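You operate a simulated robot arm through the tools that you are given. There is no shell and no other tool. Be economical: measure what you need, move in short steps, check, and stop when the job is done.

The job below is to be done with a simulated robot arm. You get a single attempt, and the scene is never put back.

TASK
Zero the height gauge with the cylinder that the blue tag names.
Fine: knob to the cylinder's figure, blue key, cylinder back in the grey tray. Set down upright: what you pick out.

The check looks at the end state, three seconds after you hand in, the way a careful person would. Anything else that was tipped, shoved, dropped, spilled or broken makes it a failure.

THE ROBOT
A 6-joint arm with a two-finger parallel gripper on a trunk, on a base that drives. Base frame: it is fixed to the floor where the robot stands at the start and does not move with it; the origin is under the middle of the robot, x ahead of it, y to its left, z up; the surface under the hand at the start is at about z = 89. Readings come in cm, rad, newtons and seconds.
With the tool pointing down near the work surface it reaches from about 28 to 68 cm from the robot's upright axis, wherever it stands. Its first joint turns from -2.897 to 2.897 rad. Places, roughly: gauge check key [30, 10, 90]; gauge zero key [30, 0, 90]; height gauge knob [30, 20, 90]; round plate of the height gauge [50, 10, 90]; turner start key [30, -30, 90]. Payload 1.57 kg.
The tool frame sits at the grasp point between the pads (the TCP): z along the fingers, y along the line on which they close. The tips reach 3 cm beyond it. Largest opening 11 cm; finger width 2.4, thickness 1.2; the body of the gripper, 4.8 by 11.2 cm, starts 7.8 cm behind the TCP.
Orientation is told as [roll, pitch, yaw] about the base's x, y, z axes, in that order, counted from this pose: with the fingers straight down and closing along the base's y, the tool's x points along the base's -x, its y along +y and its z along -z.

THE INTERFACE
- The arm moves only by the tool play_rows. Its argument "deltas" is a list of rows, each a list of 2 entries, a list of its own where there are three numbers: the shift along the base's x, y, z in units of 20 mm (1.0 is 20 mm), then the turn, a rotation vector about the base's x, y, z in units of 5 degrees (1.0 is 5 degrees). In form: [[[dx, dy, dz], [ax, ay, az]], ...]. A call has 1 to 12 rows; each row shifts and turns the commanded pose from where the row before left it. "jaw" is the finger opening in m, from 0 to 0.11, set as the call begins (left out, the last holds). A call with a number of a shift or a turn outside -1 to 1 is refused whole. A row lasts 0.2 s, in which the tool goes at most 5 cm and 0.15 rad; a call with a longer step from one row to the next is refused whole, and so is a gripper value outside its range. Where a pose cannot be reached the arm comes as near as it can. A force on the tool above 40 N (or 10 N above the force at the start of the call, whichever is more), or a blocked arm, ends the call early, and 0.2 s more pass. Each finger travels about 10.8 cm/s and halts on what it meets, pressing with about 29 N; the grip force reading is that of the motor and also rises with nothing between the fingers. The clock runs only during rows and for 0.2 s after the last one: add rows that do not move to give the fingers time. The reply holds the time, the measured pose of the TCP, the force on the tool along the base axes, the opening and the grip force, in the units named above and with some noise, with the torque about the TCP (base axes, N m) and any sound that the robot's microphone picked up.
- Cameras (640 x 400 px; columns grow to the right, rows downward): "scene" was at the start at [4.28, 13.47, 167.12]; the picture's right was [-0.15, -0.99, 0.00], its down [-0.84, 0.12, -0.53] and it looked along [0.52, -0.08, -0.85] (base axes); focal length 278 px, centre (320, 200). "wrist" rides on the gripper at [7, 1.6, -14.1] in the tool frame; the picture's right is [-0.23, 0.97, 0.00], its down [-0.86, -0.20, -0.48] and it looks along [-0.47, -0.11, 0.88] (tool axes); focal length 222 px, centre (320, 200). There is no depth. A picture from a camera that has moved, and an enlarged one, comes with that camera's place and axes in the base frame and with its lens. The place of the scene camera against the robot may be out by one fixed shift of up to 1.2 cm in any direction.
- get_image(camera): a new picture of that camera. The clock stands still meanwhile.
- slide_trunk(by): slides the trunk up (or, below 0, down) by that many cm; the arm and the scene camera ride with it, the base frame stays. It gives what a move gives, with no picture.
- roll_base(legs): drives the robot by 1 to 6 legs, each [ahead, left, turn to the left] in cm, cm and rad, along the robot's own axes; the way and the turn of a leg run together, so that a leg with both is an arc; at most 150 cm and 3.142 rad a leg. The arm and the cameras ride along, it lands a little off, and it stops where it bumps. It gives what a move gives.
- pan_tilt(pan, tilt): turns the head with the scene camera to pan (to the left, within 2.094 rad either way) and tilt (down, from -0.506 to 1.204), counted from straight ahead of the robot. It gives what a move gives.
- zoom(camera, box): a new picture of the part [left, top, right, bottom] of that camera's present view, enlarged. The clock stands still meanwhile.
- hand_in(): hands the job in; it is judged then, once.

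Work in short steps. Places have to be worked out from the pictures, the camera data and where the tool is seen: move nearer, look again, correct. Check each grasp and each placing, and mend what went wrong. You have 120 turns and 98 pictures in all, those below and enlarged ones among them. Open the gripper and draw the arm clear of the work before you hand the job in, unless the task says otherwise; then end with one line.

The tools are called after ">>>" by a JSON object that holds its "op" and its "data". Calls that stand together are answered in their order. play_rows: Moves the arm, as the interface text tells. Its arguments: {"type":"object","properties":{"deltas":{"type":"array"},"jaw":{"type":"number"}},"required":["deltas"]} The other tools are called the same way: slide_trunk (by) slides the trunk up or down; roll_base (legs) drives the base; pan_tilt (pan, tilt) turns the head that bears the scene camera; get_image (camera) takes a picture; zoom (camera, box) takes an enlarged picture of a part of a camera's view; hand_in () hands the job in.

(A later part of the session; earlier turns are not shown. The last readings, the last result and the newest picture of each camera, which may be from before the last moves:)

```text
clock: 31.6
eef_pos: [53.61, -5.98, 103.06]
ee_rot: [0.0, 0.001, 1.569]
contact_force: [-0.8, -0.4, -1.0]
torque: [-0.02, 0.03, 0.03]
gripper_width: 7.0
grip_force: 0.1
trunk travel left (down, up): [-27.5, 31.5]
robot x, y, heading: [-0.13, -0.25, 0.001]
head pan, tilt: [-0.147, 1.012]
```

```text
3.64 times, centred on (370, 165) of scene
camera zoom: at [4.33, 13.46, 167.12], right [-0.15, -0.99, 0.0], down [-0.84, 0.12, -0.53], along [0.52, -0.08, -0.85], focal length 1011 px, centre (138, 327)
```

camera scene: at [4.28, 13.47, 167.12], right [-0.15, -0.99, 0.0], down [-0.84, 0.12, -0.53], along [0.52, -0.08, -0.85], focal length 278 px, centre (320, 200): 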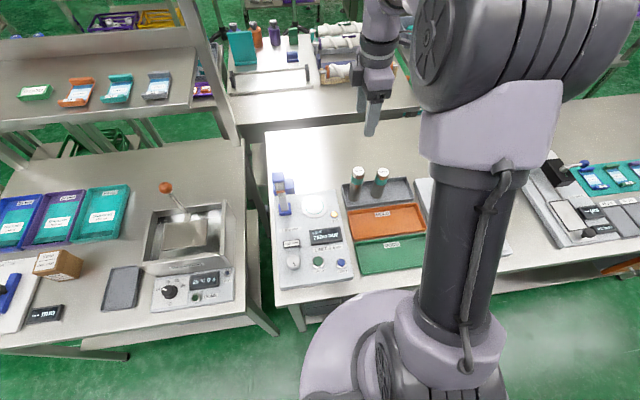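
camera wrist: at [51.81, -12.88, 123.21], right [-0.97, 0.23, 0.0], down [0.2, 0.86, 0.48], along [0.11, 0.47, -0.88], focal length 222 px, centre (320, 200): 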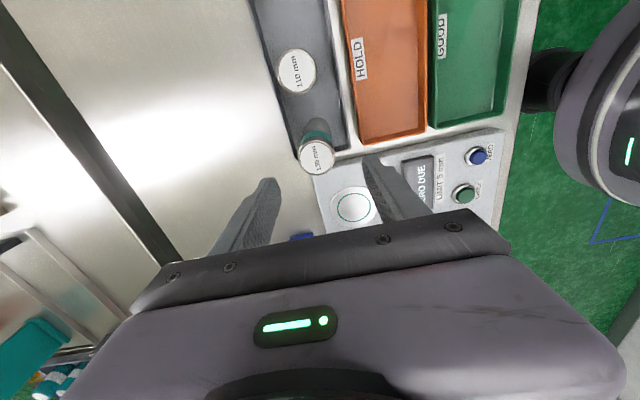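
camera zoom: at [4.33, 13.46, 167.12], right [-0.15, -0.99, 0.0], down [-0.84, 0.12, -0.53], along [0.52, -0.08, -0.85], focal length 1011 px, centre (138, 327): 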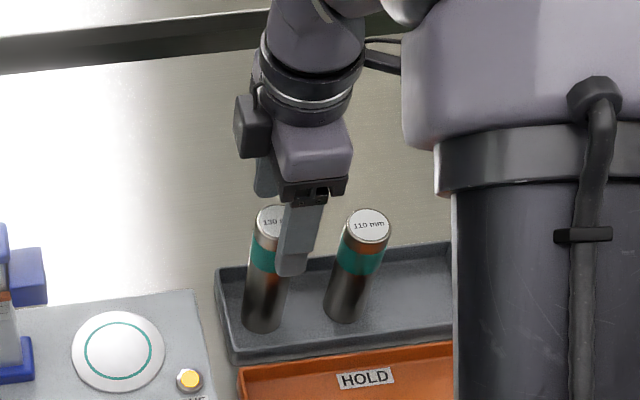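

The cylinder axis is at about (53.85, -6.5), so I correct and lower to grip height (TCP about 97.5).

>>> {"op": "play_rows", "data": {"deltas": [[[0.12, -0.26, 0], [0, 0, 0]], [[0, 0, -1], [0, 0, 0]], [[0, 0, -1], [0, 0, 0]], [[0, 0, -0.78], [0, 0, 0]]]}}

>>> {"op": "zoom", "data": {"camera": "wrist", "box": [200, 80, 440, 230]}}

```text
clock: 32.6
eef_pos: [53.86, -6.49, 97.55]
ee_rot: [0.0, 0.0, 1.57]
contact_force: [-0.2, 0.4, 0.0]
torque: [0.0, -0.01, 0.0]
gripper_width: 7.02
grip_force: 0.0
trunk travel left (down, up): [-27.5, 31.5]
robot x, y, heading: [0.13, 0.01, -0.005]
head pan, tilt: [-0.147, 1.012]
```

```text
2.67 times, centred on (320, 155) of wrist
camera zoom: at [52.12, -13.45, 111.58], right [-0.97, 0.23, 0.0], down [0.2, 0.86, 0.48], along [0.11, 0.47, -0.88], focal length 592 px, centre (320, 320)
```

zoom: 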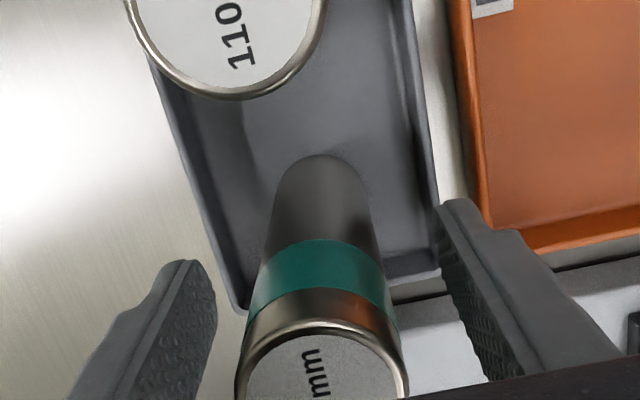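

Cylinder is central between the fingers. Closing.

>>> {"op": "play_rows", "data": {"deltas": [[[0, 0, 0], [0, 0, 0]], [[0, 0, 0], [0, 0, 0]], [[0, 0, 0], [0, 0, 0]]], "jaw": 0.03}}

>>> {"op": "zoom", "data": {"camera": "scene", "box": [300, 110, 440, 220]}}

```text
clock: 33.4
eef_pos: [53.8, -6.55, 97.59]
ee_rot: [0.0, 0.001, 1.571]
contact_force: [2.4, 0.0, 3.3]
torque: [0.01, -0.27, -0.02]
gripper_width: 3.83
grip_force: 28.8
trunk travel left (down, up): [-27.5, 31.5]
robot x, y, heading: [-0.1, 0.0, -0.002]
head pan, tilt: [-0.147, 1.012]
```

```text
3.64 times, centred on (370, 165) of scene
camera zoom: at [4.27, 13.47, 167.12], right [-0.15, -0.99, 0.0], down [-0.84, 0.12, -0.53], along [0.52, -0.08, -0.85], focal length 1011 px, centre (138, 327)
```

zoom: 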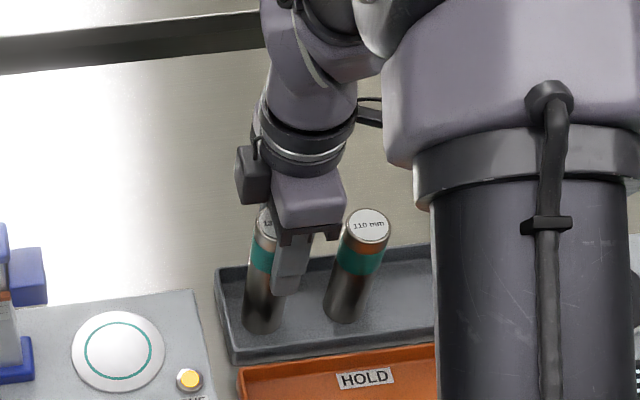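

Gripped (3.83 cm, 29 N). Lifting 6 cm straight up and checking.

>>> {"op": "play_rows", "data": {"deltas": [[[0, 0, 0.3], [0, 0, 0]], [[0, 0, 0.7], [0, 0, 0]], [[0, 0, 1], [0, 0, 0]], [[0, 0, 1], [0, 0, 0]], [[0, 0, 0], [0, 0, 0]]]}}

>>> {"op": "get_image", "data": {"camera": "wrist"}}

>>> {"op": "zoom", "data": {"camera": "scene", "box": [260, 110, 420, 220]}}

```text
clock: 34.6
eef_pos: [53.82, -6.5, 103.51]
ee_rot: [0.0, 0.0, 1.57]
contact_force: [0.1, -0.1, -3.7]
torque: [0.0, 0.05, -0.03]
gripper_width: 3.83
grip_force: 29.2
trunk travel left (down, up): [-27.5, 31.5]
robot x, y, heading: [0.08, 0.14, -0.002]
head pan, tilt: [-0.147, 1.012]
```

```text
56 pictures are left
camera wrist: at [52.16, -13.4, 117.6], right [-0.97, 0.23, 0.0], down [0.2, 0.86, 0.48], along [0.11, 0.47, -0.88], focal length 222 px, centre (320, 200)
```

wrist: 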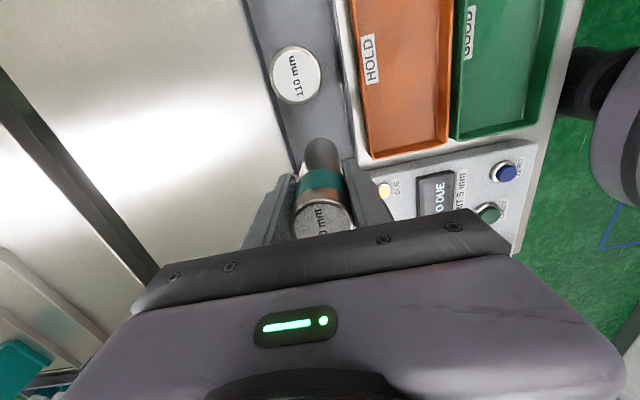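

```text
3.64 times, centred on (340, 165) of scene
camera zoom: at [4.34, 13.46, 167.12], right [-0.15, -0.99, 0.0], down [-0.84, 0.12, -0.53], along [0.52, -0.08, -0.85], focal length 1011 px, centre (247, 327)
```

zoom: 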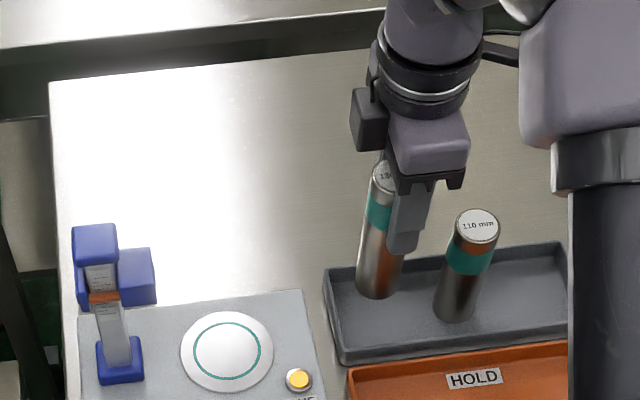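

Held upright. The plate centre is estimated at (50.7, 6.9); I carry the cylinder over it at TCP z about 106 and compare.

>>> {"op": "play_rows", "data": {"deltas": [[[0, 0, 0.7], [0, 0, 0]], [[0, 0, 0.6], [0, 0, 0]], [[-0.2, 0.85, 0], [0, 0, 0]], [[-0.2, 0.85, 0], [0, 0, 0]], [[-0.2, 0.85, 0], [0, 0, 0]], [[-0.2, 0.85, 0], [0, 0, 0]], [[-0.2, 0.85, 0], [0, 0, 0]], [[-0.2, 0.85, 0], [0, 0, 0]], [[-0.2, 0.85, 0], [0, 0, 0]], [[-0.16, 0.7, 0], [0, 0, 0]], [[0, 0, 0], [0, 0, 0]]]}}

>>> {"op": "zoom", "data": {"camera": "wrist", "box": [200, 80, 440, 230]}}

>>> {"op": "zoom", "data": {"camera": "scene", "box": [240, 130, 400, 240]}}

```text
clock: 37.0
eef_pos: [50.81, 6.75, 106.17]
ee_rot: [0.0, -0.001, 1.57]
contact_force: [0.4, 0.0, -3.4]
torque: [0.0, 0.05, -0.02]
gripper_width: 3.85
grip_force: 29.0
trunk travel left (down, up): [-27.5, 31.5]
robot x, y, heading: [0.08, 0.2, 0.004]
head pan, tilt: [-0.147, 1.012]
```

```text
2.67 times, centred on (320, 155) of wrist
camera zoom: at [49.1, -0.16, 120.21], right [-0.97, 0.23, 0.0], down [0.2, 0.86, 0.48], along [0.11, 0.47, -0.88], focal length 592 px, centre (320, 320)
```

zoom: 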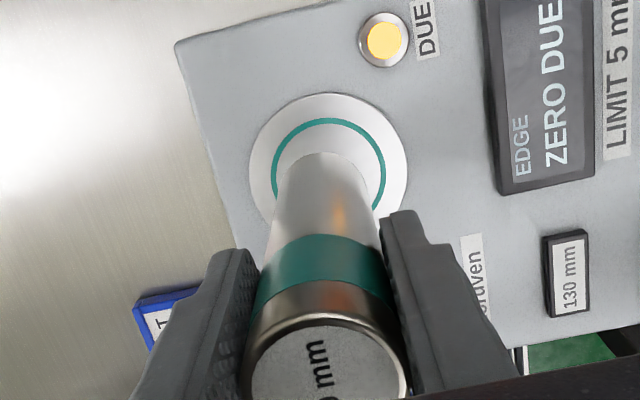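

```text
3.64 times, centred on (320, 185) of scene
camera zoom: at [4.33, 13.45, 167.12], right [-0.15, -0.99, 0.0], down [-0.84, 0.12, -0.53], along [0.52, -0.08, -0.85], focal length 1011 px, centre (320, 254)
```

zoom: 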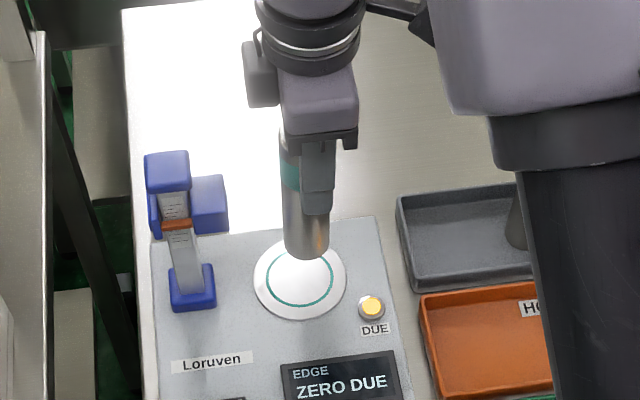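

Comparing the cylinder bottom with the plate in both views, it needs +0.7 cm in y. I shift, lower to TCP about 101, and look.

>>> {"op": "play_rows", "data": {"deltas": [[[0, 0.35, 0], [0, 0, 0]], [[0, 0, -1], [0, 0, 0]], [[0, 0, -1], [0, 0, 0]], [[0, 0, -0.5], [0, 0, 0]], [[0, 0, 0], [0, 0, 0]]]}}

>>> {"op": "zoom", "data": {"camera": "wrist", "box": [200, 80, 440, 230]}}

>>> {"op": "zoom", "data": {"camera": "scene", "box": [240, 130, 400, 240]}}

```text
clock: 38.2
eef_pos: [50.81, 7.53, 101.14]
ee_rot: [0.0, 0.0, 1.571]
contact_force: [-1.2, 0.6, -3.2]
torque: [0.0, 0.05, 0.01]
gripper_width: 3.86
grip_force: 29.1
trunk travel left (down, up): [-27.5, 31.5]
robot x, y, heading: [0.12, -0.23, 0.001]
head pan, tilt: [-0.147, 1.012]
```

```text
2.67 times, centred on (320, 155) of wrist
camera zoom: at [49.09, 0.57, 115.21], right [-0.97, 0.23, 0.0], down [0.2, 0.85, 0.48], along [0.11, 0.47, -0.88], focal length 592 px, centre (320, 320)
```

zoom: 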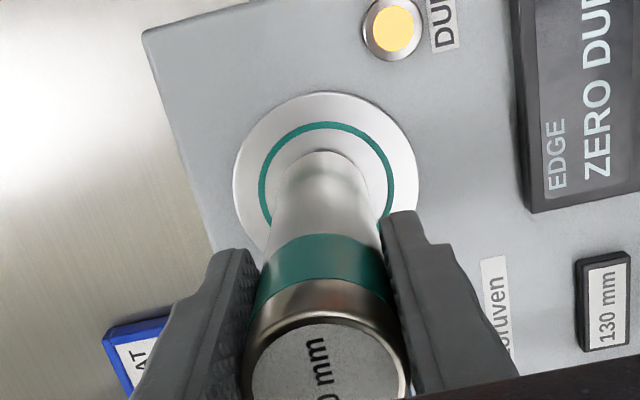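

```text
3.64 times, centred on (320, 185) of scene
camera zoom: at [4.31, 13.48, 167.12], right [-0.15, -0.99, 0.0], down [-0.84, 0.12, -0.53], along [0.52, -0.08, -0.85], focal length 1011 px, centre (320, 254)
```

zoom: 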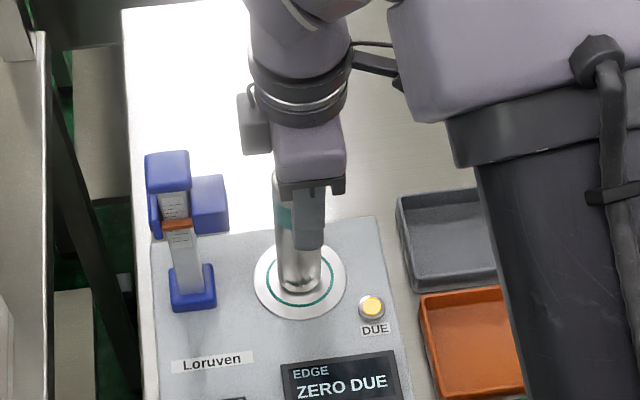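

Nearly centred. I lower a bit further in small steps, watching the force.

>>> {"op": "play_rows", "data": {"deltas": [[[0.05, -0.05, -0.3], [0, 0, 0]], [[0, 0, -0.2], [0, 0, 0]], [[0, 0, -0.15], [0, 0, 0]], [[0, 0, 0], [0, 0, 0]]]}}

>>> {"op": "zoom", "data": {"camera": "scene", "box": [290, 180, 340, 220]}}

>>> {"op": "zoom", "data": {"camera": "wrist", "box": [250, 80, 410, 180]}}

```text
clock: 39.2
eef_pos: [50.8, 7.38, 99.86]
ee_rot: [0.0, -0.001, 1.571]
contact_force: [2.5, -0.3, 1.4]
torque: [-0.04, -0.09, -0.01]
gripper_width: 3.89
grip_force: 29.1
trunk travel left (down, up): [-27.5, 31.5]
robot x, y, heading: [-0.08, -0.21, 0.0]
head pan, tilt: [-0.147, 1.012]
```

```text
10.00 times, centred on (315, 200) of scene
camera zoom: at [4.3, 13.45, 167.11], right [-0.15, -0.99, 0.0], down [-0.84, 0.12, -0.53], along [0.52, -0.08, -0.85], focal length 2779 px, centre (370, 200)
```

zoom: 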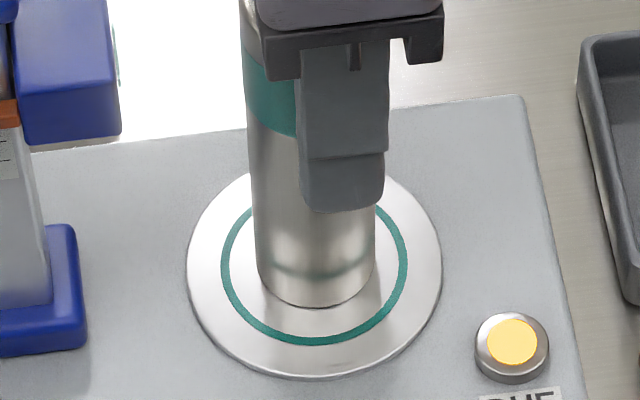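

```text
4.00 times, centred on (330, 130) of wrist
camera zoom: at [49.16, 0.43, 113.88], right [-0.97, 0.23, 0.0], down [0.2, 0.86, 0.48], along [0.11, 0.47, -0.88], focal length 888 px, centre (280, 480)
```

zoom: 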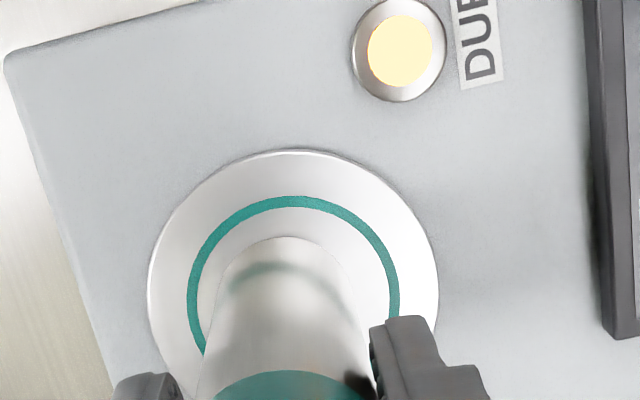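

Contact felt; the cylinder stands centred in the ring. Releasing.

>>> {"op": "play_rows", "data": {"deltas": [[[0, 0, 0], [0, 0, 0]], [[0, 0, 0], [0, 0, 0]], [[0, 0, 0], [0, 0, 0]]], "jaw": 0.07}}

>>> {"op": "zoom", "data": {"camera": "scene", "box": [260, 140, 380, 240]}}

```text
clock: 40.0
eef_pos: [50.82, 7.44, 99.77]
ee_rot: [0.0, 0.001, 1.572]
contact_force: [0.0, -0.2, 0.0]
torque: [0.04, 0.0, 0.02]
gripper_width: 7.0
grip_force: 0.1
trunk travel left (down, up): [-27.5, 31.5]
robot x, y, heading: [0.04, 0.04, 0.001]
head pan, tilt: [-0.147, 1.012]
```

```text
4.00 times, centred on (320, 190) of scene
camera zoom: at [4.29, 13.47, 167.12], right [-0.15, -0.99, 0.0], down [-0.84, 0.12, -0.53], along [0.52, -0.08, -0.85], focal length 1112 px, centre (320, 240)
```

zoom: 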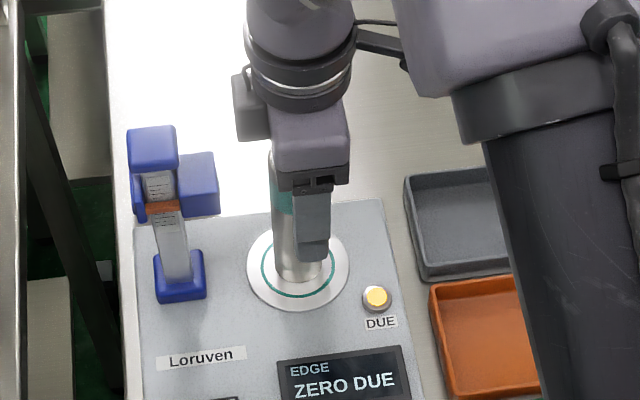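

It stands free. I rise straight up clear of it, then go over toward the blue key with closed fingers.

>>> {"op": "play_rows", "data": {"deltas": [[[0, 0, 0.5], [0, 0, 0]], [[0, 0, 1], [0, 0, 0]], [[0, 0, 1], [0, 0, 0]], [[0, 0, 1], [0, 0, 0]], [[0, 0, 1], [0, 0, 0]], [[0, 0, 1], [0, 0, 0]], [[0, 0, 1], [0, 0, 0]], [[0, 0, 1], [0, 0, 0]]]}}

>>> {"op": "play_rows", "data": {"deltas": [[[-0.9, -0.16, 0], [0, 0, 0]], [[-0.9, -0.16, 0], [0, 0, 0]], [[-0.9, -0.16, 0], [0, 0, 0]], [[-0.9, -0.16, 0], [0, 0, 0]], [[-0.9, -0.16, 0], [0, 0, 0]], [[-0.9, -0.16, 0], [0, 0, 0]], [[-0.9, -0.16, 0], [0, 0, 0]], [[-0.9, -0.16, -0.5], [0, 0, 0]], [[-0.9, -0.16, -0.5], [0, 0, 0]], [[-0.9, -0.16, -0.5], [0, 0, 0]], [[-0.9, -0.16, -0.5], [0, 0, 0]]], "jaw": 0.0}}

>>> {"op": "get_image", "data": {"camera": "wrist"}}

>>> {"op": "get_image", "data": {"camera": "scene"}}

```text
clock: 41.8
eef_pos: [50.91, 7.31, 114.99]
ee_rot: [0.001, 0.0, 1.57]
contact_force: [-0.3, -0.6, 0.1]
torque: [-0.01, -0.04, 0.0]
gripper_width: 6.99
grip_force: 0.0
trunk travel left (down, up): [-27.5, 31.5]
robot x, y, heading: [-0.23, -0.31, -0.001]
head pan, tilt: [-0.147, 1.012]
```

```text
clock: 44.2
eef_pos: [31.02, 3.75, 110.93]
ee_rot: [0.0, 0.002, 1.57]
contact_force: [0.2, -0.5, 1.2]
torque: [0.05, 0.03, -0.02]
gripper_width: 0.0
grip_force: 21.6
trunk travel left (down, up): [-27.5, 31.5]
robot x, y, heading: [-0.38, -0.13, 0.001]
head pan, tilt: [-0.147, 1.012]
```

```text
47 pictures are left
camera wrist: at [29.3, -3.12, 124.96], right [-0.97, 0.23, 0.0], down [0.2, 0.85, 0.48], along [0.11, 0.47, -0.88], focal length 222 px, centre (320, 200)
```

wrist: 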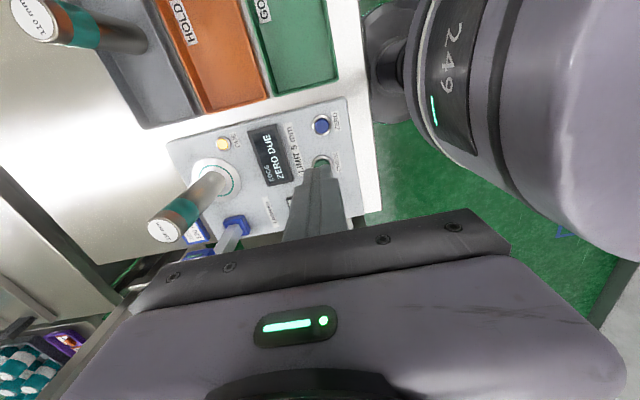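

```text
46 pictures are left
camera scene: at [4.25, 13.46, 167.12], right [-0.15, -0.99, 0.0], down [-0.84, 0.12, -0.53], along [0.52, -0.08, -0.85], focal length 278 px, centre (320, 200)
```

scene: 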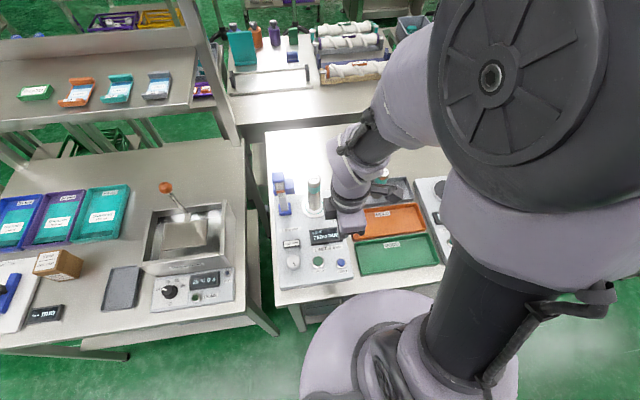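

The blue key is at about (30.5, 3.3). I lower to TCP 98 above it and check.

>>> {"op": "play_rows", "data": {"deltas": [[[-0.2, -0.2, 0], [0, 0, 0]], [[0, 0, -1], [0, 0, 0]], [[0, 0, -1], [0, 0, 0]], [[0, 0, -1], [0, 0, 0]], [[0, 0, -1], [0, 0, 0]], [[0, 0, -1], [0, 0, 0]], [[0, 0, -1], [0, 0, 0]]]}}

>>> {"op": "zoom", "data": {"camera": "wrist", "box": [240, 90, 400, 190]}}

>>> {"op": "zoom", "data": {"camera": "scene", "box": [290, 210, 390, 290]}}

```text
clock: 45.8
eef_pos: [30.65, 3.43, 98.95]
ee_rot: [0.001, -0.001, 1.572]
contact_force: [0.7, -0.1, -0.4]
torque: [-0.01, 0.02, -0.03]
gripper_width: 0.01
grip_force: 21.5
trunk travel left (down, up): [-27.5, 31.5]
robot x, y, heading: [0.05, 0.12, 0.002]
head pan, tilt: [-0.147, 1.012]
```

```text
4.00 times, centred on (320, 140) of wrist
camera zoom: at [28.99, -3.47, 112.92], right [-0.97, 0.23, 0.0], down [0.2, 0.85, 0.48], along [0.11, 0.47, -0.88], focal length 888 px, centre (320, 440)
```

zoom: 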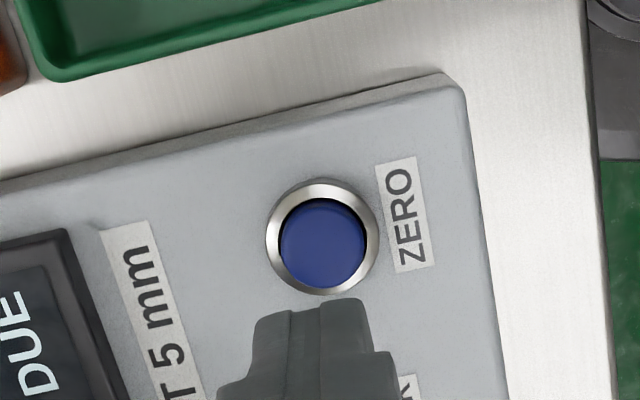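

```text
5.00 times, centred on (340, 250) of scene
camera zoom: at [4.33, 13.48, 167.12], right [-0.15, -0.99, 0.0], down [-0.84, 0.12, -0.53], along [0.52, -0.08, -0.85], focal length 1390 px, centre (220, -50)
```

zoom: 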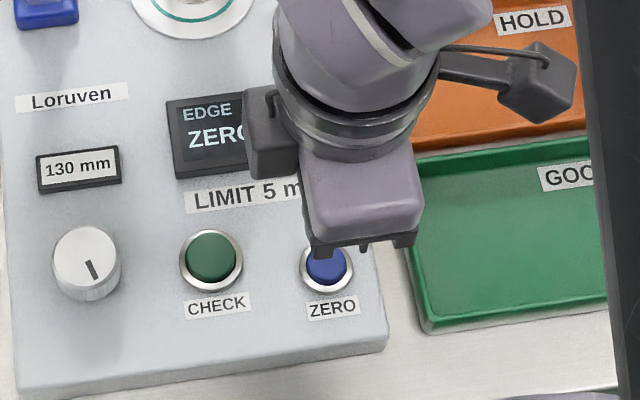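

The key is nearer y = 2.5; I shift by -0.9 in y, lower to TCP 96.5 and look.

>>> {"op": "play_rows", "data": {"deltas": [[[-0.08, -0.45, 0], [0, 0, 0]], [[0, 0, -0.6], [0, 0, 0]], [[0, 0, -0.6], [0, 0, 0]], [[0, 0, 0], [0, 0, 0]]]}}

>>> {"op": "zoom", "data": {"camera": "wrist", "box": [240, 90, 400, 190]}}

>>> {"op": "zoom", "data": {"camera": "scene", "box": [290, 210, 390, 290]}}

```text
clock: 46.8
eef_pos: [30.36, 2.52, 96.42]
ee_rot: [-0.001, 0.0, 1.57]
contact_force: [-0.7, 0.7, -0.1]
torque: [-0.01, -0.02, -0.04]
gripper_width: 0.01
grip_force: 21.4
trunk travel left (down, up): [-27.5, 31.5]
robot x, y, heading: [0.14, -0.03, 0.002]
head pan, tilt: [-0.147, 1.012]
```

```text
4.00 times, centred on (320, 140) of wrist
camera zoom: at [28.76, -4.37, 110.54], right [-0.97, 0.23, 0.0], down [0.2, 0.85, 0.48], along [0.11, 0.47, -0.88], focal length 888 px, centre (320, 440)
```

zoom: 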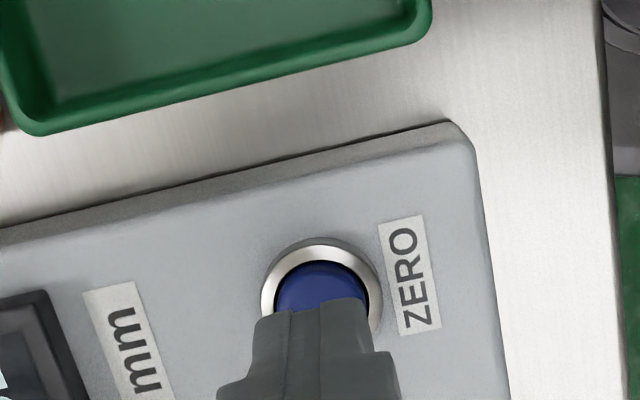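

```text
5.00 times, centred on (340, 250) of scene
camera zoom: at [4.27, 13.47, 167.12], right [-0.15, -0.99, 0.0], down [-0.84, 0.12, -0.53], along [0.52, -0.08, -0.85], focal length 1390 px, centre (220, -50)
```

zoom: 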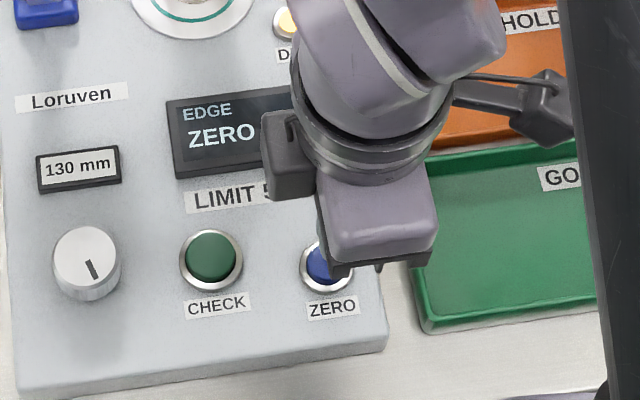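

Tip will land about 0.4 cm past the key centre, so I shift -0.35 in y and lower gently until the key gives.

>>> {"op": "play_rows", "data": {"deltas": [[[0, -0.18, 0], [0, 0, 0]], [[0, 0, -0.3], [0, 0, 0]], [[0, 0, -0.2], [0, 0, 0]], [[0, 0, -0.1], [0, 0, 0]], [[0, 0, -0.1], [0, 0, 0]], [[0, 0, -0.1], [0, 0, 0]]]}}

>>> {"op": "zoom", "data": {"camera": "scene", "box": [290, 210, 390, 290]}}

```text
clock: 48.2
eef_pos: [30.45, 2.11, 94.89]
ee_rot: [0.0, -0.001, 1.571]
contact_force: [0.5, -0.1, -0.6]
torque: [0.01, 0.01, -0.02]
gripper_width: 0.0
grip_force: 21.8
trunk travel left (down, up): [-27.5, 31.5]
robot x, y, heading: [0.02, -0.32, -0.003]
head pan, tilt: [-0.147, 1.012]
```

```text
5.00 times, centred on (340, 250) of scene
camera zoom: at [4.29, 13.47, 167.12], right [-0.15, -0.99, 0.0], down [-0.84, 0.12, -0.53], along [0.52, -0.08, -0.85], focal length 1390 px, centre (220, -50)
```

zoom: 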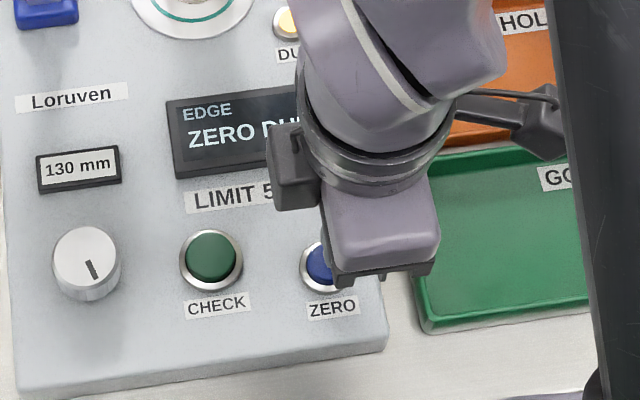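

The scene view hints the tip is right (-y) of the key; I check the wrist view.

>>> {"op": "zoom", "data": {"camera": "wrist", "box": [270, 110, 370, 180]}}

>>> {"op": "zoom", "data": {"camera": "scene", "box": [340, 250, 370, 275]}}

```text
5.71 times, centred on (320, 145) of wrist
camera zoom: at [28.8, -4.71, 108.96], right [-0.97, 0.23, 0.0], down [0.2, 0.85, 0.48], along [0.11, 0.47, -0.88], focal length 1269 px, centre (320, 514)
```

zoom: 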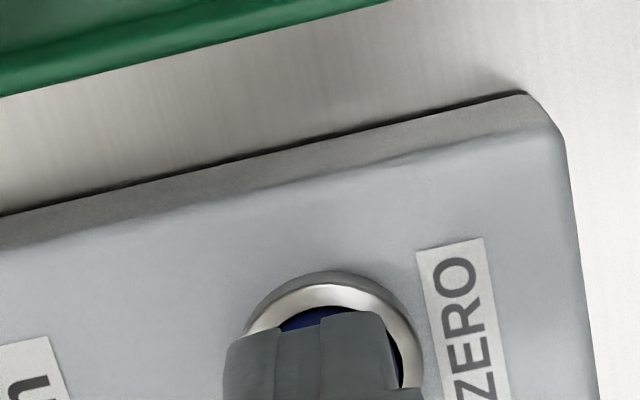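

```text
16.00 times, centred on (355, 262) of scene
camera zoom: at [4.29, 13.47, 167.12], right [-0.15, -0.99, 0.0], down [-0.84, 0.12, -0.53], along [0.52, -0.08, -0.85], focal length 4446 px, centre (-240, -800)
```

zoom: 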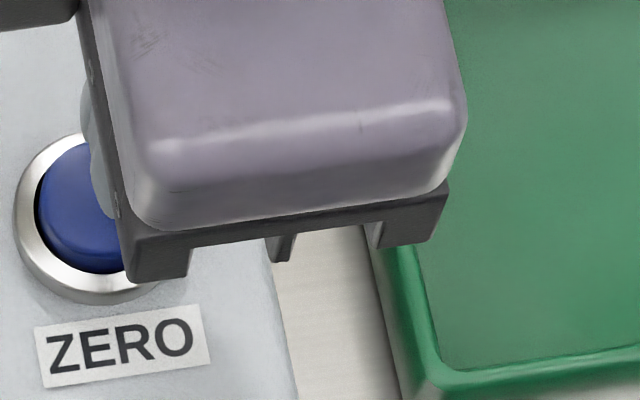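

Tip sits slightly toward -y on the key; I shift +0.3 cm and keep pressing gently.

>>> {"op": "play_rows", "data": {"deltas": [[[0, 0.15, 0], [0, 0, 0]], [[0, 0, -0.1], [0, 0, 0]], [[0, 0, -0.1], [0, 0, 0]], [[0, 0, -0.1], [0, 0, 0]], [[0, 0, 0], [0, 0, 0]]]}}

>>> {"op": "zoom", "data": {"camera": "scene", "box": [290, 210, 390, 290]}}

```text
clock: 49.4
eef_pos: [30.43, 2.53, 94.32]
ee_rot: [0.001, 0.001, 1.572]
contact_force: [-0.5, 0.1, 1.0]
torque: [0.0, 0.02, -0.01]
gripper_width: 0.01
grip_force: 21.6
trunk travel left (down, up): [-27.5, 31.5]
robot x, y, heading: [-0.09, -0.1, 0.004]
head pan, tilt: [-0.147, 1.012]
```

```text
5.00 times, centred on (340, 250) of scene
camera zoom: at [4.28, 13.47, 167.12], right [-0.15, -0.99, 0.0], down [-0.84, 0.12, -0.53], along [0.52, -0.08, -0.85], focal length 1390 px, centre (220, -50)
```

zoom: 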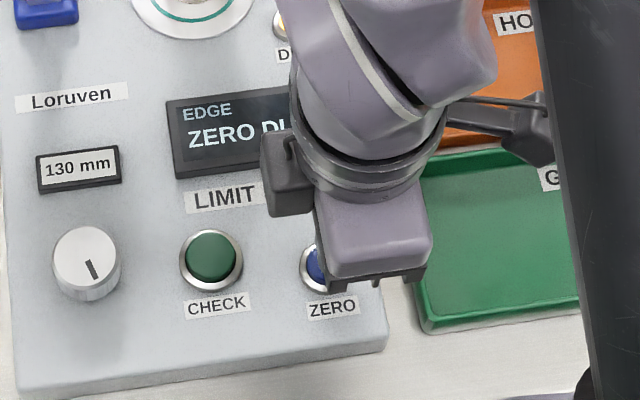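

No key force yet. I continue down in 1-2 mm steps.

>>> {"op": "play_rows", "data": {"deltas": [[[0, 0, -0.1], [0, 0, 0]], [[0, 0, -0.1], [0, 0, 0]], [[0, 0, -0.05], [0, 0, 0]]]}}

>>> {"op": "play_rows", "data": {"deltas": [[[0, 0, -0.05], [0, 0, 0]], [[0, 0, -0.05], [0, 0, 0]]]}}

>>> {"op": "play_rows", "data": {"deltas": [[[0, 0, -0.05], [0, 0, 0]], [[0, 0, -0.05], [0, 0, 0]]]}}

>>> {"op": "zoom", "data": {"camera": "scene", "box": [290, 210, 390, 290]}}

>>> {"op": "zoom", "data": {"camera": "wrist", "box": [270, 110, 370, 180]}}

```text
clock: 50.2
eef_pos: [30.48, 2.61, 93.66]
ee_rot: [0.0, 0.0, 1.571]
contact_force: [0.5, 0.3, -1.1]
torque: [-0.01, -0.02, 0.03]
gripper_width: 0.0
grip_force: 21.5
trunk travel left (down, up): [-27.5, 31.5]
robot x, y, heading: [0.04, -0.08, -0.003]
head pan, tilt: [-0.147, 1.012]
```

```text
clock: 50.8
eef_pos: [30.54, 2.46, 93.67]
ee_rot: [-0.001, 0.002, 1.571]
contact_force: [0.2, 0.1, -0.8]
torque: [0.01, 0.02, -0.02]
gripper_width: 0.0
grip_force: 20.9
trunk travel left (down, up): [-27.5, 31.5]
robot x, y, heading: [-0.13, -0.15, -0.003]
head pan, tilt: [-0.147, 1.012]
```

```text
clock: 51.4
eef_pos: [30.5, 2.48, 93.35]
ee_rot: [-0.001, -0.001, 1.571]
contact_force: [-0.4, -0.2, 0.2]
torque: [-0.02, -0.02, 0.0]
gripper_width: 0.0
grip_force: 21.1
trunk travel left (down, up): [-27.5, 31.5]
robot x, y, heading: [0.05, 0.15, -0.004]
head pan, tilt: [-0.147, 1.012]
```

```text
5.00 times, centred on (340, 250) of scene
camera zoom: at [4.28, 13.47, 167.12], right [-0.15, -0.99, 0.0], down [-0.84, 0.12, -0.53], along [0.52, -0.08, -0.85], focal length 1390 px, centre (220, -50)
```

zoom: 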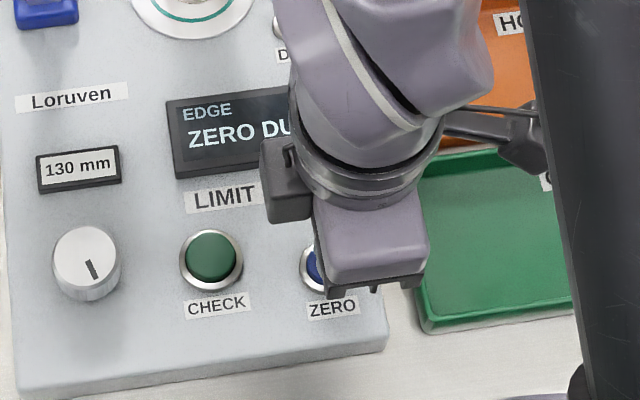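

```text
5.71 times, centred on (320, 145) of wrist
camera zoom: at [28.79, -4.41, 107.45], right [-0.97, 0.23, 0.0], down [0.2, 0.86, 0.48], along [0.11, 0.47, -0.88], focal length 1269 px, centre (320, 514)
```

zoom: 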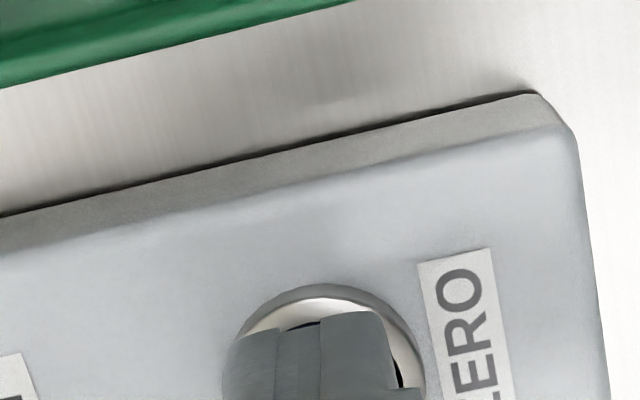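

Still no contact at tip z 90.35; continue with small steps.

>>> {"op": "play_rows", "data": {"deltas": [[[0, 0.05, -0.1], [0, 0, 0]], [[0, 0, -0.05], [0, 0, 0]]]}}

>>> {"op": "play_rows", "data": {"deltas": [[[0, 0, -0.1], [0, 0, 0]], [[0, 0, -0.05], [0, 0, 0]]]}}

>>> {"op": "get_image", "data": {"camera": "scene"}}

```text
clock: 52.0
eef_pos: [30.39, 2.63, 93.11]
ee_rot: [0.001, 0.001, 1.57]
contact_force: [1.0, -0.2, 2.3]
torque: [0.0, -0.02, 0.0]
gripper_width: 0.0
grip_force: 21.5
trunk travel left (down, up): [-27.5, 31.5]
robot x, y, heading: [-0.1, 0.25, -0.002]
head pan, tilt: [-0.147, 1.012]
heard: click
```

```text
clock: 52.6
eef_pos: [30.43, 2.54, 92.84]
ee_rot: [-0.001, -0.001, 1.57]
contact_force: [2.8, -3.2, 16.2]
torque: [-0.07, -0.08, -0.01]
gripper_width: 0.0
grip_force: 21.2
trunk travel left (down, up): [-27.5, 31.5]
robot x, y, heading: [0.08, 0.28, -0.001]
head pan, tilt: [-0.147, 1.012]
```

```text
35 pictures are left
camera scene: at [4.24, 13.42, 167.14], right [-0.15, -0.99, 0.0], down [-0.84, 0.12, -0.53], along [0.52, -0.08, -0.85], focal length 278 px, centre (320, 200)
```

scene: 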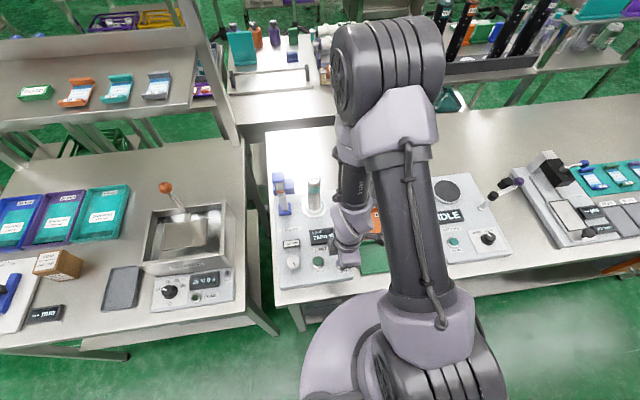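

Click heard. I rise off the key and read the display.

>>> {"op": "play_rows", "data": {"deltas": [[[0, 0, 0.3], [0, 0, 0]], [[0, 0, 1], [0, 0, 0]], [[0, 0, 1], [0, 0, 0]], [[0, 0, 1], [0, 0, 0]], [[0, 0, 1], [0, 0, 0]], [[0, 0, 1], [0, 0, 0]], [[0, 0, 1], [0, 0, 0]], [[0, 0, 1], [0, 0, 0]], [[0, 0, 1], [0, 0, 0]], [[0, 0, 1], [0, 0, 0]], [[0, 0, 1], [0, 0, 0]]]}}

>>> {"op": "zoom", "data": {"camera": "scene", "box": [260, 160, 380, 280]}}

>>> {"op": "get_image", "data": {"camera": "wrist"}}

```text
clock: 55.0
eef_pos: [30.39, 2.61, 113.35]
ee_rot: [0.001, -0.001, 1.571]
contact_force: [0.7, -0.1, -0.2]
torque: [-0.01, 0.01, -0.03]
gripper_width: 0.0
grip_force: 21.6
trunk travel left (down, up): [-27.5, 31.5]
robot x, y, heading: [0.14, 0.32, 0.001]
head pan, tilt: [-0.147, 1.012]
```

```text
3.33 times, centred on (320, 220) of scene
camera zoom: at [4.23, 13.46, 167.12], right [-0.15, -0.99, 0.0], down [-0.84, 0.12, -0.53], along [0.52, -0.08, -0.85], focal length 926 px, centre (320, 133)
```

zoom: 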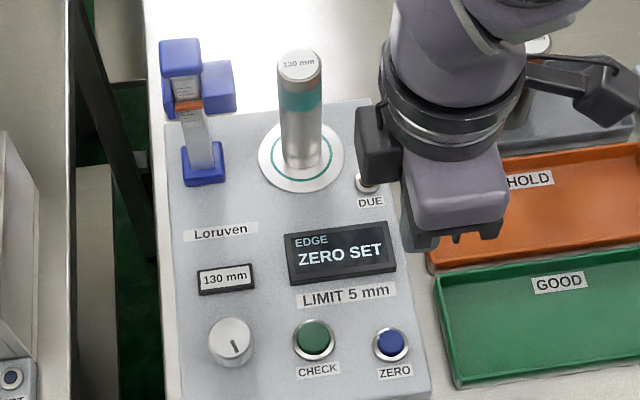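

```text
33 pictures are left
camera wrist: at [28.72, -4.36, 127.55], right [-0.97, 0.23, 0.0], down [0.2, 0.85, 0.48], along [0.11, 0.47, -0.88], focal length 222 px, centre (320, 200)
```

wrist: 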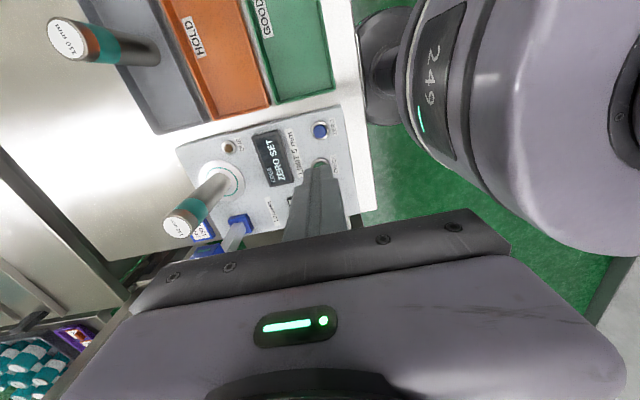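

The display reads ZERO SET and the DUE lamp is off. I return over the cylinder with jaw at 7 cm.

>>> {"op": "play_rows", "data": {"deltas": [[[0, 0, 0.8], [0, 0, 0]], [[0.93, 0.218, 0], [0, 0, 0]], [[0.93, 0.218, 0], [0, 0, 0]], [[0.93, 0.218, 0], [0, 0, 0]], [[0.93, 0.218, 0], [0, 0, 0]], [[0.93, 0.218, 0], [0, 0, 0]], [[0.93, 0.218, 0], [0, 0, 0]], [[0.93, 0.218, 0], [0, 0, 0]], [[0.93, 0.218, 0], [0, 0, 0]], [[0.93, 0.218, 0], [0, 0, 0]], [[0.93, 0.218, 0], [0, 0, 0]], [[0.93, 0.218, 0], [0, 0, 0]]], "jaw": 0.07}}

>>> {"op": "play_rows", "data": {"deltas": [[[0, 0, -1], [0, 0, 0]], [[0, 0, -1], [0, 0, 0]], [[0, 0, -1], [0, 0, 0]], [[0, 0, 0], [0, 0, 0]]]}}

>>> {"op": "zoom", "data": {"camera": "wrist", "box": [200, 80, 440, 230]}}

```text
clock: 57.6
eef_pos: [50.89, 7.57, 114.9]
ee_rot: [0.001, 0.0, 1.57]
contact_force: [0.2, 0.8, 0.2]
torque: [0.0, 0.03, 0.0]
gripper_width: 7.0
grip_force: 0.1
trunk travel left (down, up): [-27.5, 31.5]
robot x, y, heading: [-0.1, -0.49, -0.002]
head pan, tilt: [-0.147, 1.012]
```

```text
clock: 58.6
eef_pos: [50.96, 7.45, 108.96]
ee_rot: [-0.001, 0.002, 1.569]
contact_force: [-1.0, 0.6, 0.1]
torque: [0.02, -0.03, 0.0]
gripper_width: 7.0
grip_force: 0.0
trunk travel left (down, up): [-27.5, 31.5]
robot x, y, heading: [0.14, 0.28, -0.0]
head pan, tilt: [-0.147, 1.012]
```

```text
2.67 times, centred on (320, 155) of wrist
camera zoom: at [49.21, 0.51, 123.04], right [-0.97, 0.23, 0.0], down [0.2, 0.85, 0.48], along [0.11, 0.47, -0.88], focal length 592 px, centre (320, 320)
```

zoom: 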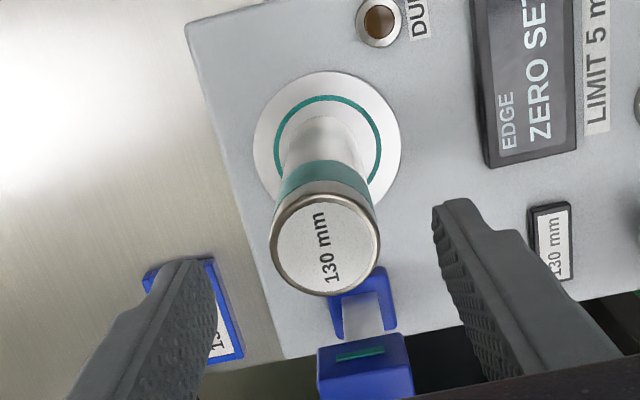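

Aligned. I descend to TCP 99.8 and close.

>>> {"op": "play_rows", "data": {"deltas": [[[-0.03, 0, -1], [0, 0, 0]], [[0, 0, -1], [0, 0, 0]], [[0, 0, -1], [0, 0, 0]], [[0, 0, -1], [0, 0, 0]], [[0, 0, -0.55], [0, 0, 0]]]}}

>>> {"op": "play_rows", "data": {"deltas": [[[0, 0, 0], [0, 0, 0]], [[0, 0, 0], [0, 0, 0]], [[0, 0, 0], [0, 0, 0]]], "jaw": 0.03}}

>>> {"op": "play_rows", "data": {"deltas": [[[0, 0, 0.3], [0, 0, 0]], [[0, 0, 0.7], [0, 0, 0]], [[0, 0, 1], [0, 0, 0]], [[0, 0, 1], [0, 0, 0]], [[0, 0, 0], [0, 0, 0]]]}}

>>> {"op": "zoom", "data": {"camera": "scene", "box": [260, 130, 420, 250]}}

```text
clock: 59.8
eef_pos: [50.88, 7.38, 99.83]
ee_rot: [-0.002, -0.002, 1.573]
contact_force: [0.6, -0.1, -0.1]
torque: [0.0, 0.02, -0.01]
gripper_width: 6.99
grip_force: 0.0
trunk travel left (down, up): [-27.5, 31.5]
robot x, y, heading: [-0.17, 0.13, 0.001]
head pan, tilt: [-0.147, 1.012]
```

```text
clock: 60.6
eef_pos: [50.82, 7.52, 99.86]
ee_rot: [-0.001, -0.001, 1.569]
contact_force: [0.3, 0.8, -0.3]
torque: [0.02, 0.1, 0.0]
gripper_width: 3.86
grip_force: 28.7
trunk travel left (down, up): [-27.5, 31.5]
robot x, y, heading: [-0.22, 0.29, 0.001]
head pan, tilt: [-0.147, 1.012]
```

```text
clock: 61.8
eef_pos: [50.93, 7.51, 105.87]
ee_rot: [0.0, 0.002, 1.57]
contact_force: [-0.4, 0.7, -4.7]
torque: [-0.02, 0.07, -0.02]
gripper_width: 3.87
grip_force: 29.0
trunk travel left (down, up): [-27.5, 31.5]
robot x, y, heading: [0.5, -0.33, -0.004]
head pan, tilt: [-0.147, 1.012]
```

```text
3.33 times, centred on (340, 190) of scene
camera zoom: at [4.35, 13.48, 167.11], right [-0.15, -0.99, 0.0], down [-0.84, 0.12, -0.53], along [0.52, -0.08, -0.85], focal length 926 px, centre (253, 233)
```

zoom: 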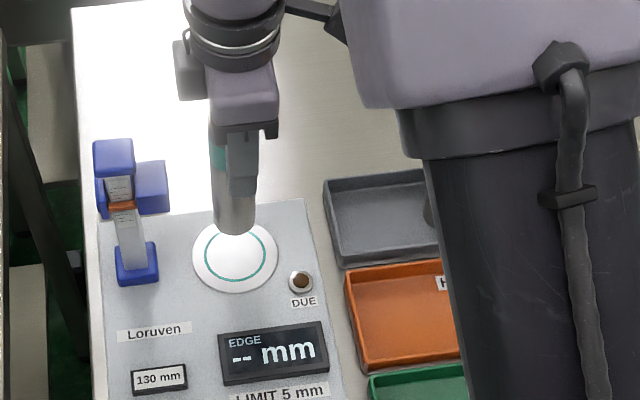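

Cylinder lifted; the display shows "-- mm". I carry it back over its spot in the grey tray.

>>> {"op": "play_rows", "data": {"deltas": [[[0.181, -0.876, 0], [0, 0, 0]], [[0.181, -0.876, 0], [0, 0, 0]], [[0.181, -0.876, 0], [0, 0, 0]], [[0.181, -0.876, 0], [0, 0, 0]], [[0.181, -0.876, 0], [0, 0, 0]], [[0.181, -0.876, 0], [0, 0, 0]], [[0.181, -0.876, 0], [0, 0, 0]], [[0.181, -0.876, 0], [0, 0, 0]], [[0, 0, 0], [0, 0, 0]]]}}

>>> {"op": "play_rows", "data": {"deltas": [[[0, 0, -1], [0, 0, 0]], [[0, 0, -1], [0, 0, 0]], [[0, 0, -1], [0, 0, 0]], [[0, 0, -0.6], [0, 0, 0]], [[0, 0, 0], [0, 0, 0]]]}}

>>> {"op": "zoom", "data": {"camera": "scene", "box": [300, 120, 440, 220]}}

>>> {"op": "zoom", "data": {"camera": "wrist", "box": [200, 40, 440, 230]}}

```text
clock: 63.8
eef_pos: [53.74, -6.55, 105.86]
ee_rot: [0.0, 0.001, 1.572]
contact_force: [-0.6, -0.7, -3.8]
torque: [-0.02, -0.01, 0.03]
gripper_width: 3.86
grip_force: 28.9
trunk travel left (down, up): [-27.5, 31.5]
robot x, y, heading: [-0.17, -0.17, -0.002]
head pan, tilt: [-0.147, 1.012]
```

```text
clock: 65.0
eef_pos: [53.82, -6.58, 98.58]
ee_rot: [0.001, -0.001, 1.57]
contact_force: [0.2, 0.5, -4.7]
torque: [-0.01, 0.0, -0.04]
gripper_width: 3.87
grip_force: 29.1
trunk travel left (down, up): [-27.5, 31.5]
robot x, y, heading: [0.0, -0.36, 0.002]
head pan, tilt: [-0.147, 1.012]
```

```text
4.00 times, centred on (370, 170) of scene
camera zoom: at [4.32, 13.46, 167.12], right [-0.15, -0.99, 0.0], down [-0.84, 0.12, -0.53], along [0.52, -0.08, -0.85], focal length 1112 px, centre (120, 320)
```

zoom: 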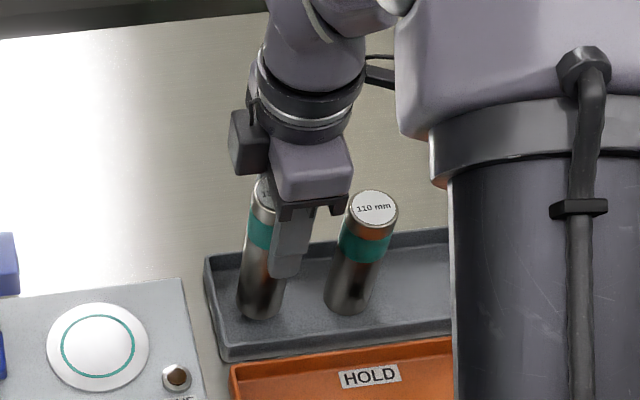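

```text
2.11 times, centred on (320, 135) of wrist
camera zoom: at [52.11, -13.52, 112.7], right [-0.97, 0.23, 0.0], down [0.2, 0.86, 0.48], along [0.11, 0.47, -0.88], focal length 468 px, centre (320, 337)
```

zoom: 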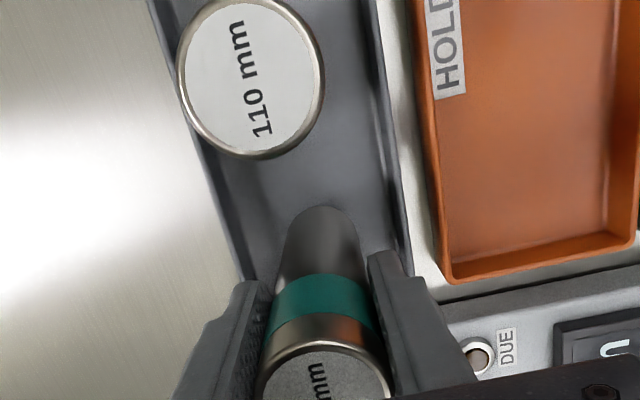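

The cylinder is over its old place with about 1 cm left. I lower in small steps until the weight comes off.

>>> {"op": "play_rows", "data": {"deltas": [[[0, 0, -0.2], [0, 0, 0]], [[0, 0, -0.15], [0, 0, 0]], [[0, 0, 0], [0, 0, 0]]]}}

>>> {"op": "play_rows", "data": {"deltas": [[[0, 0, -0.1], [0, 0, 0]], [[0, 0, 0], [0, 0, 0]]]}}

```text
clock: 65.8
eef_pos: [53.82, -6.64, 97.98]
ee_rot: [-0.001, -0.001, 1.571]
contact_force: [1.0, -0.1, -3.8]
torque: [-0.02, 0.0, -0.04]
gripper_width: 3.86
grip_force: 28.9
trunk travel left (down, up): [-27.5, 31.5]
robot x, y, heading: [-0.14, 0.1, 0.001]
head pan, tilt: [-0.147, 1.012]
```

```text
clock: 66.4
eef_pos: [53.74, -6.57, 97.72]
ee_rot: [0.0, 0.001, 1.571]
contact_force: [-0.2, 0.1, -3.8]
torque: [0.0, 0.04, -0.02]
gripper_width: 3.87
grip_force: 29.2
trunk travel left (down, up): [-27.5, 31.5]
robot x, y, heading: [-0.47, -0.13, -0.002]
head pan, tilt: [-0.147, 1.012]
```

>>> {"op": "play_rows", "data": {"deltas": [[[0, 0, -0.07], [0, 0, 0]], [[0, 0, 0], [0, 0, 0]]]}}

>>> {"op": "play_rows", "data": {"deltas": [[[0, 0, -0.05], [0, 0, 0]], [[0, 0, 0], [0, 0, 0]]]}}

```text
clock: 67.0
eef_pos: [53.71, -6.58, 97.6]
ee_rot: [0.001, 0.001, 1.57]
contact_force: [0.4, 0.2, -3.8]
torque: [-0.02, 0.01, 0.0]
gripper_width: 3.86
grip_force: 29.3
trunk travel left (down, up): [-27.5, 31.5]
robot x, y, heading: [0.19, 0.09, 0.001]
head pan, tilt: [-0.147, 1.012]
```

```text
clock: 67.6
eef_pos: [53.77, -6.58, 97.44]
ee_rot: [0.0, -0.001, 1.572]
contact_force: [0.3, 0.5, -4.4]
torque: [-0.02, 0.0, -0.03]
gripper_width: 3.87
grip_force: 29.6
trunk travel left (down, up): [-27.5, 31.5]
robot x, y, heading: [-0.07, -0.39, -0.003]
head pan, tilt: [-0.147, 1.012]
```

Still carrying the weight; another small step at a time.

>>> {"op": "play_rows", "data": {"deltas": [[[0, 0, -0.05], [0, 0, 0]], [[0, 0, 0], [0, 0, 0]]]}}

>>> {"op": "play_rows", "data": {"deltas": [[[0, 0, -0.05], [0, 0, 0]], [[0, 0, 0], [0, 0, 0]]]}}

>>> {"op": "zoom", "data": {"camera": "scene", "box": [330, 150, 400, 210]}}

```text
clock: 68.2
eef_pos: [53.81, -6.6, 97.35]
ee_rot: [-0.001, 0.001, 1.57]
contact_force: [0.0, -0.4, -4.6]
torque: [-0.02, -0.02, 0.02]
gripper_width: 3.87
grip_force: 28.6
trunk travel left (down, up): [-27.5, 31.5]
robot x, y, heading: [0.07, -0.16, 0.002]
head pan, tilt: [-0.147, 1.012]
```

```text
clock: 68.8
eef_pos: [53.74, -6.56, 97.3]
ee_rot: [0.0, -0.001, 1.57]
contact_force: [-1.4, 0.7, -2.7]
torque: [-0.01, 0.04, -0.03]
gripper_width: 3.86
grip_force: 29.2
trunk travel left (down, up): [-27.5, 31.5]
robot x, y, heading: [0.02, -0.48, 0.001]
head pan, tilt: [-0.147, 1.012]
```

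```text
6.67 times, centred on (365, 180) of scene
camera zoom: at [4.31, 13.47, 167.12], right [-0.15, -0.99, 0.0], down [-0.84, 0.12, -0.53], along [0.52, -0.08, -0.85], focal length 1853 px, centre (20, 333)
```

zoom: 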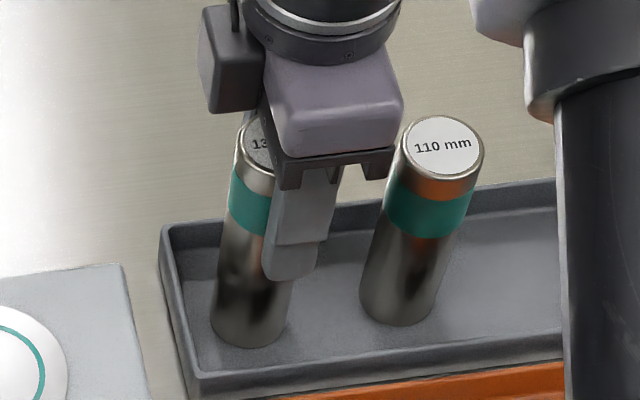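

Weight is beginning to come off (-2.7 N). One more 1 mm step, checking the force.

>>> {"op": "play_rows", "data": {"deltas": [[[0, 0, -0.04], [0, 0, 0]], [[0, 0, 0], [0, 0, 0]]]}}

>>> {"op": "play_rows", "data": {"deltas": [[[0, 0, -0.03], [0, 0, 0]], [[0, 0, 0], [0, 0, 0]]]}}

```text
clock: 69.4
eef_pos: [53.71, -6.55, 97.31]
ee_rot: [-0.002, 0.0, 1.571]
contact_force: [0.8, -1.6, 7.7]
torque: [-0.02, 0.3, 0.04]
gripper_width: 3.86
grip_force: 28.7
trunk travel left (down, up): [-27.5, 31.5]
robot x, y, heading: [-0.17, -0.03, -0.0]
head pan, tilt: [-0.147, 1.012]
```

```text
clock: 70.0
eef_pos: [53.63, -6.59, 97.24]
ee_rot: [0.0, 0.0, 1.57]
contact_force: [0.6, -1.0, 15.8]
torque: [0.03, 0.28, 0.04]
gripper_width: 3.85
grip_force: 29.4
trunk travel left (down, up): [-27.5, 31.5]
robot x, y, heading: [-0.07, 0.21, -0.001]
head pan, tilt: [-0.147, 1.012]
```

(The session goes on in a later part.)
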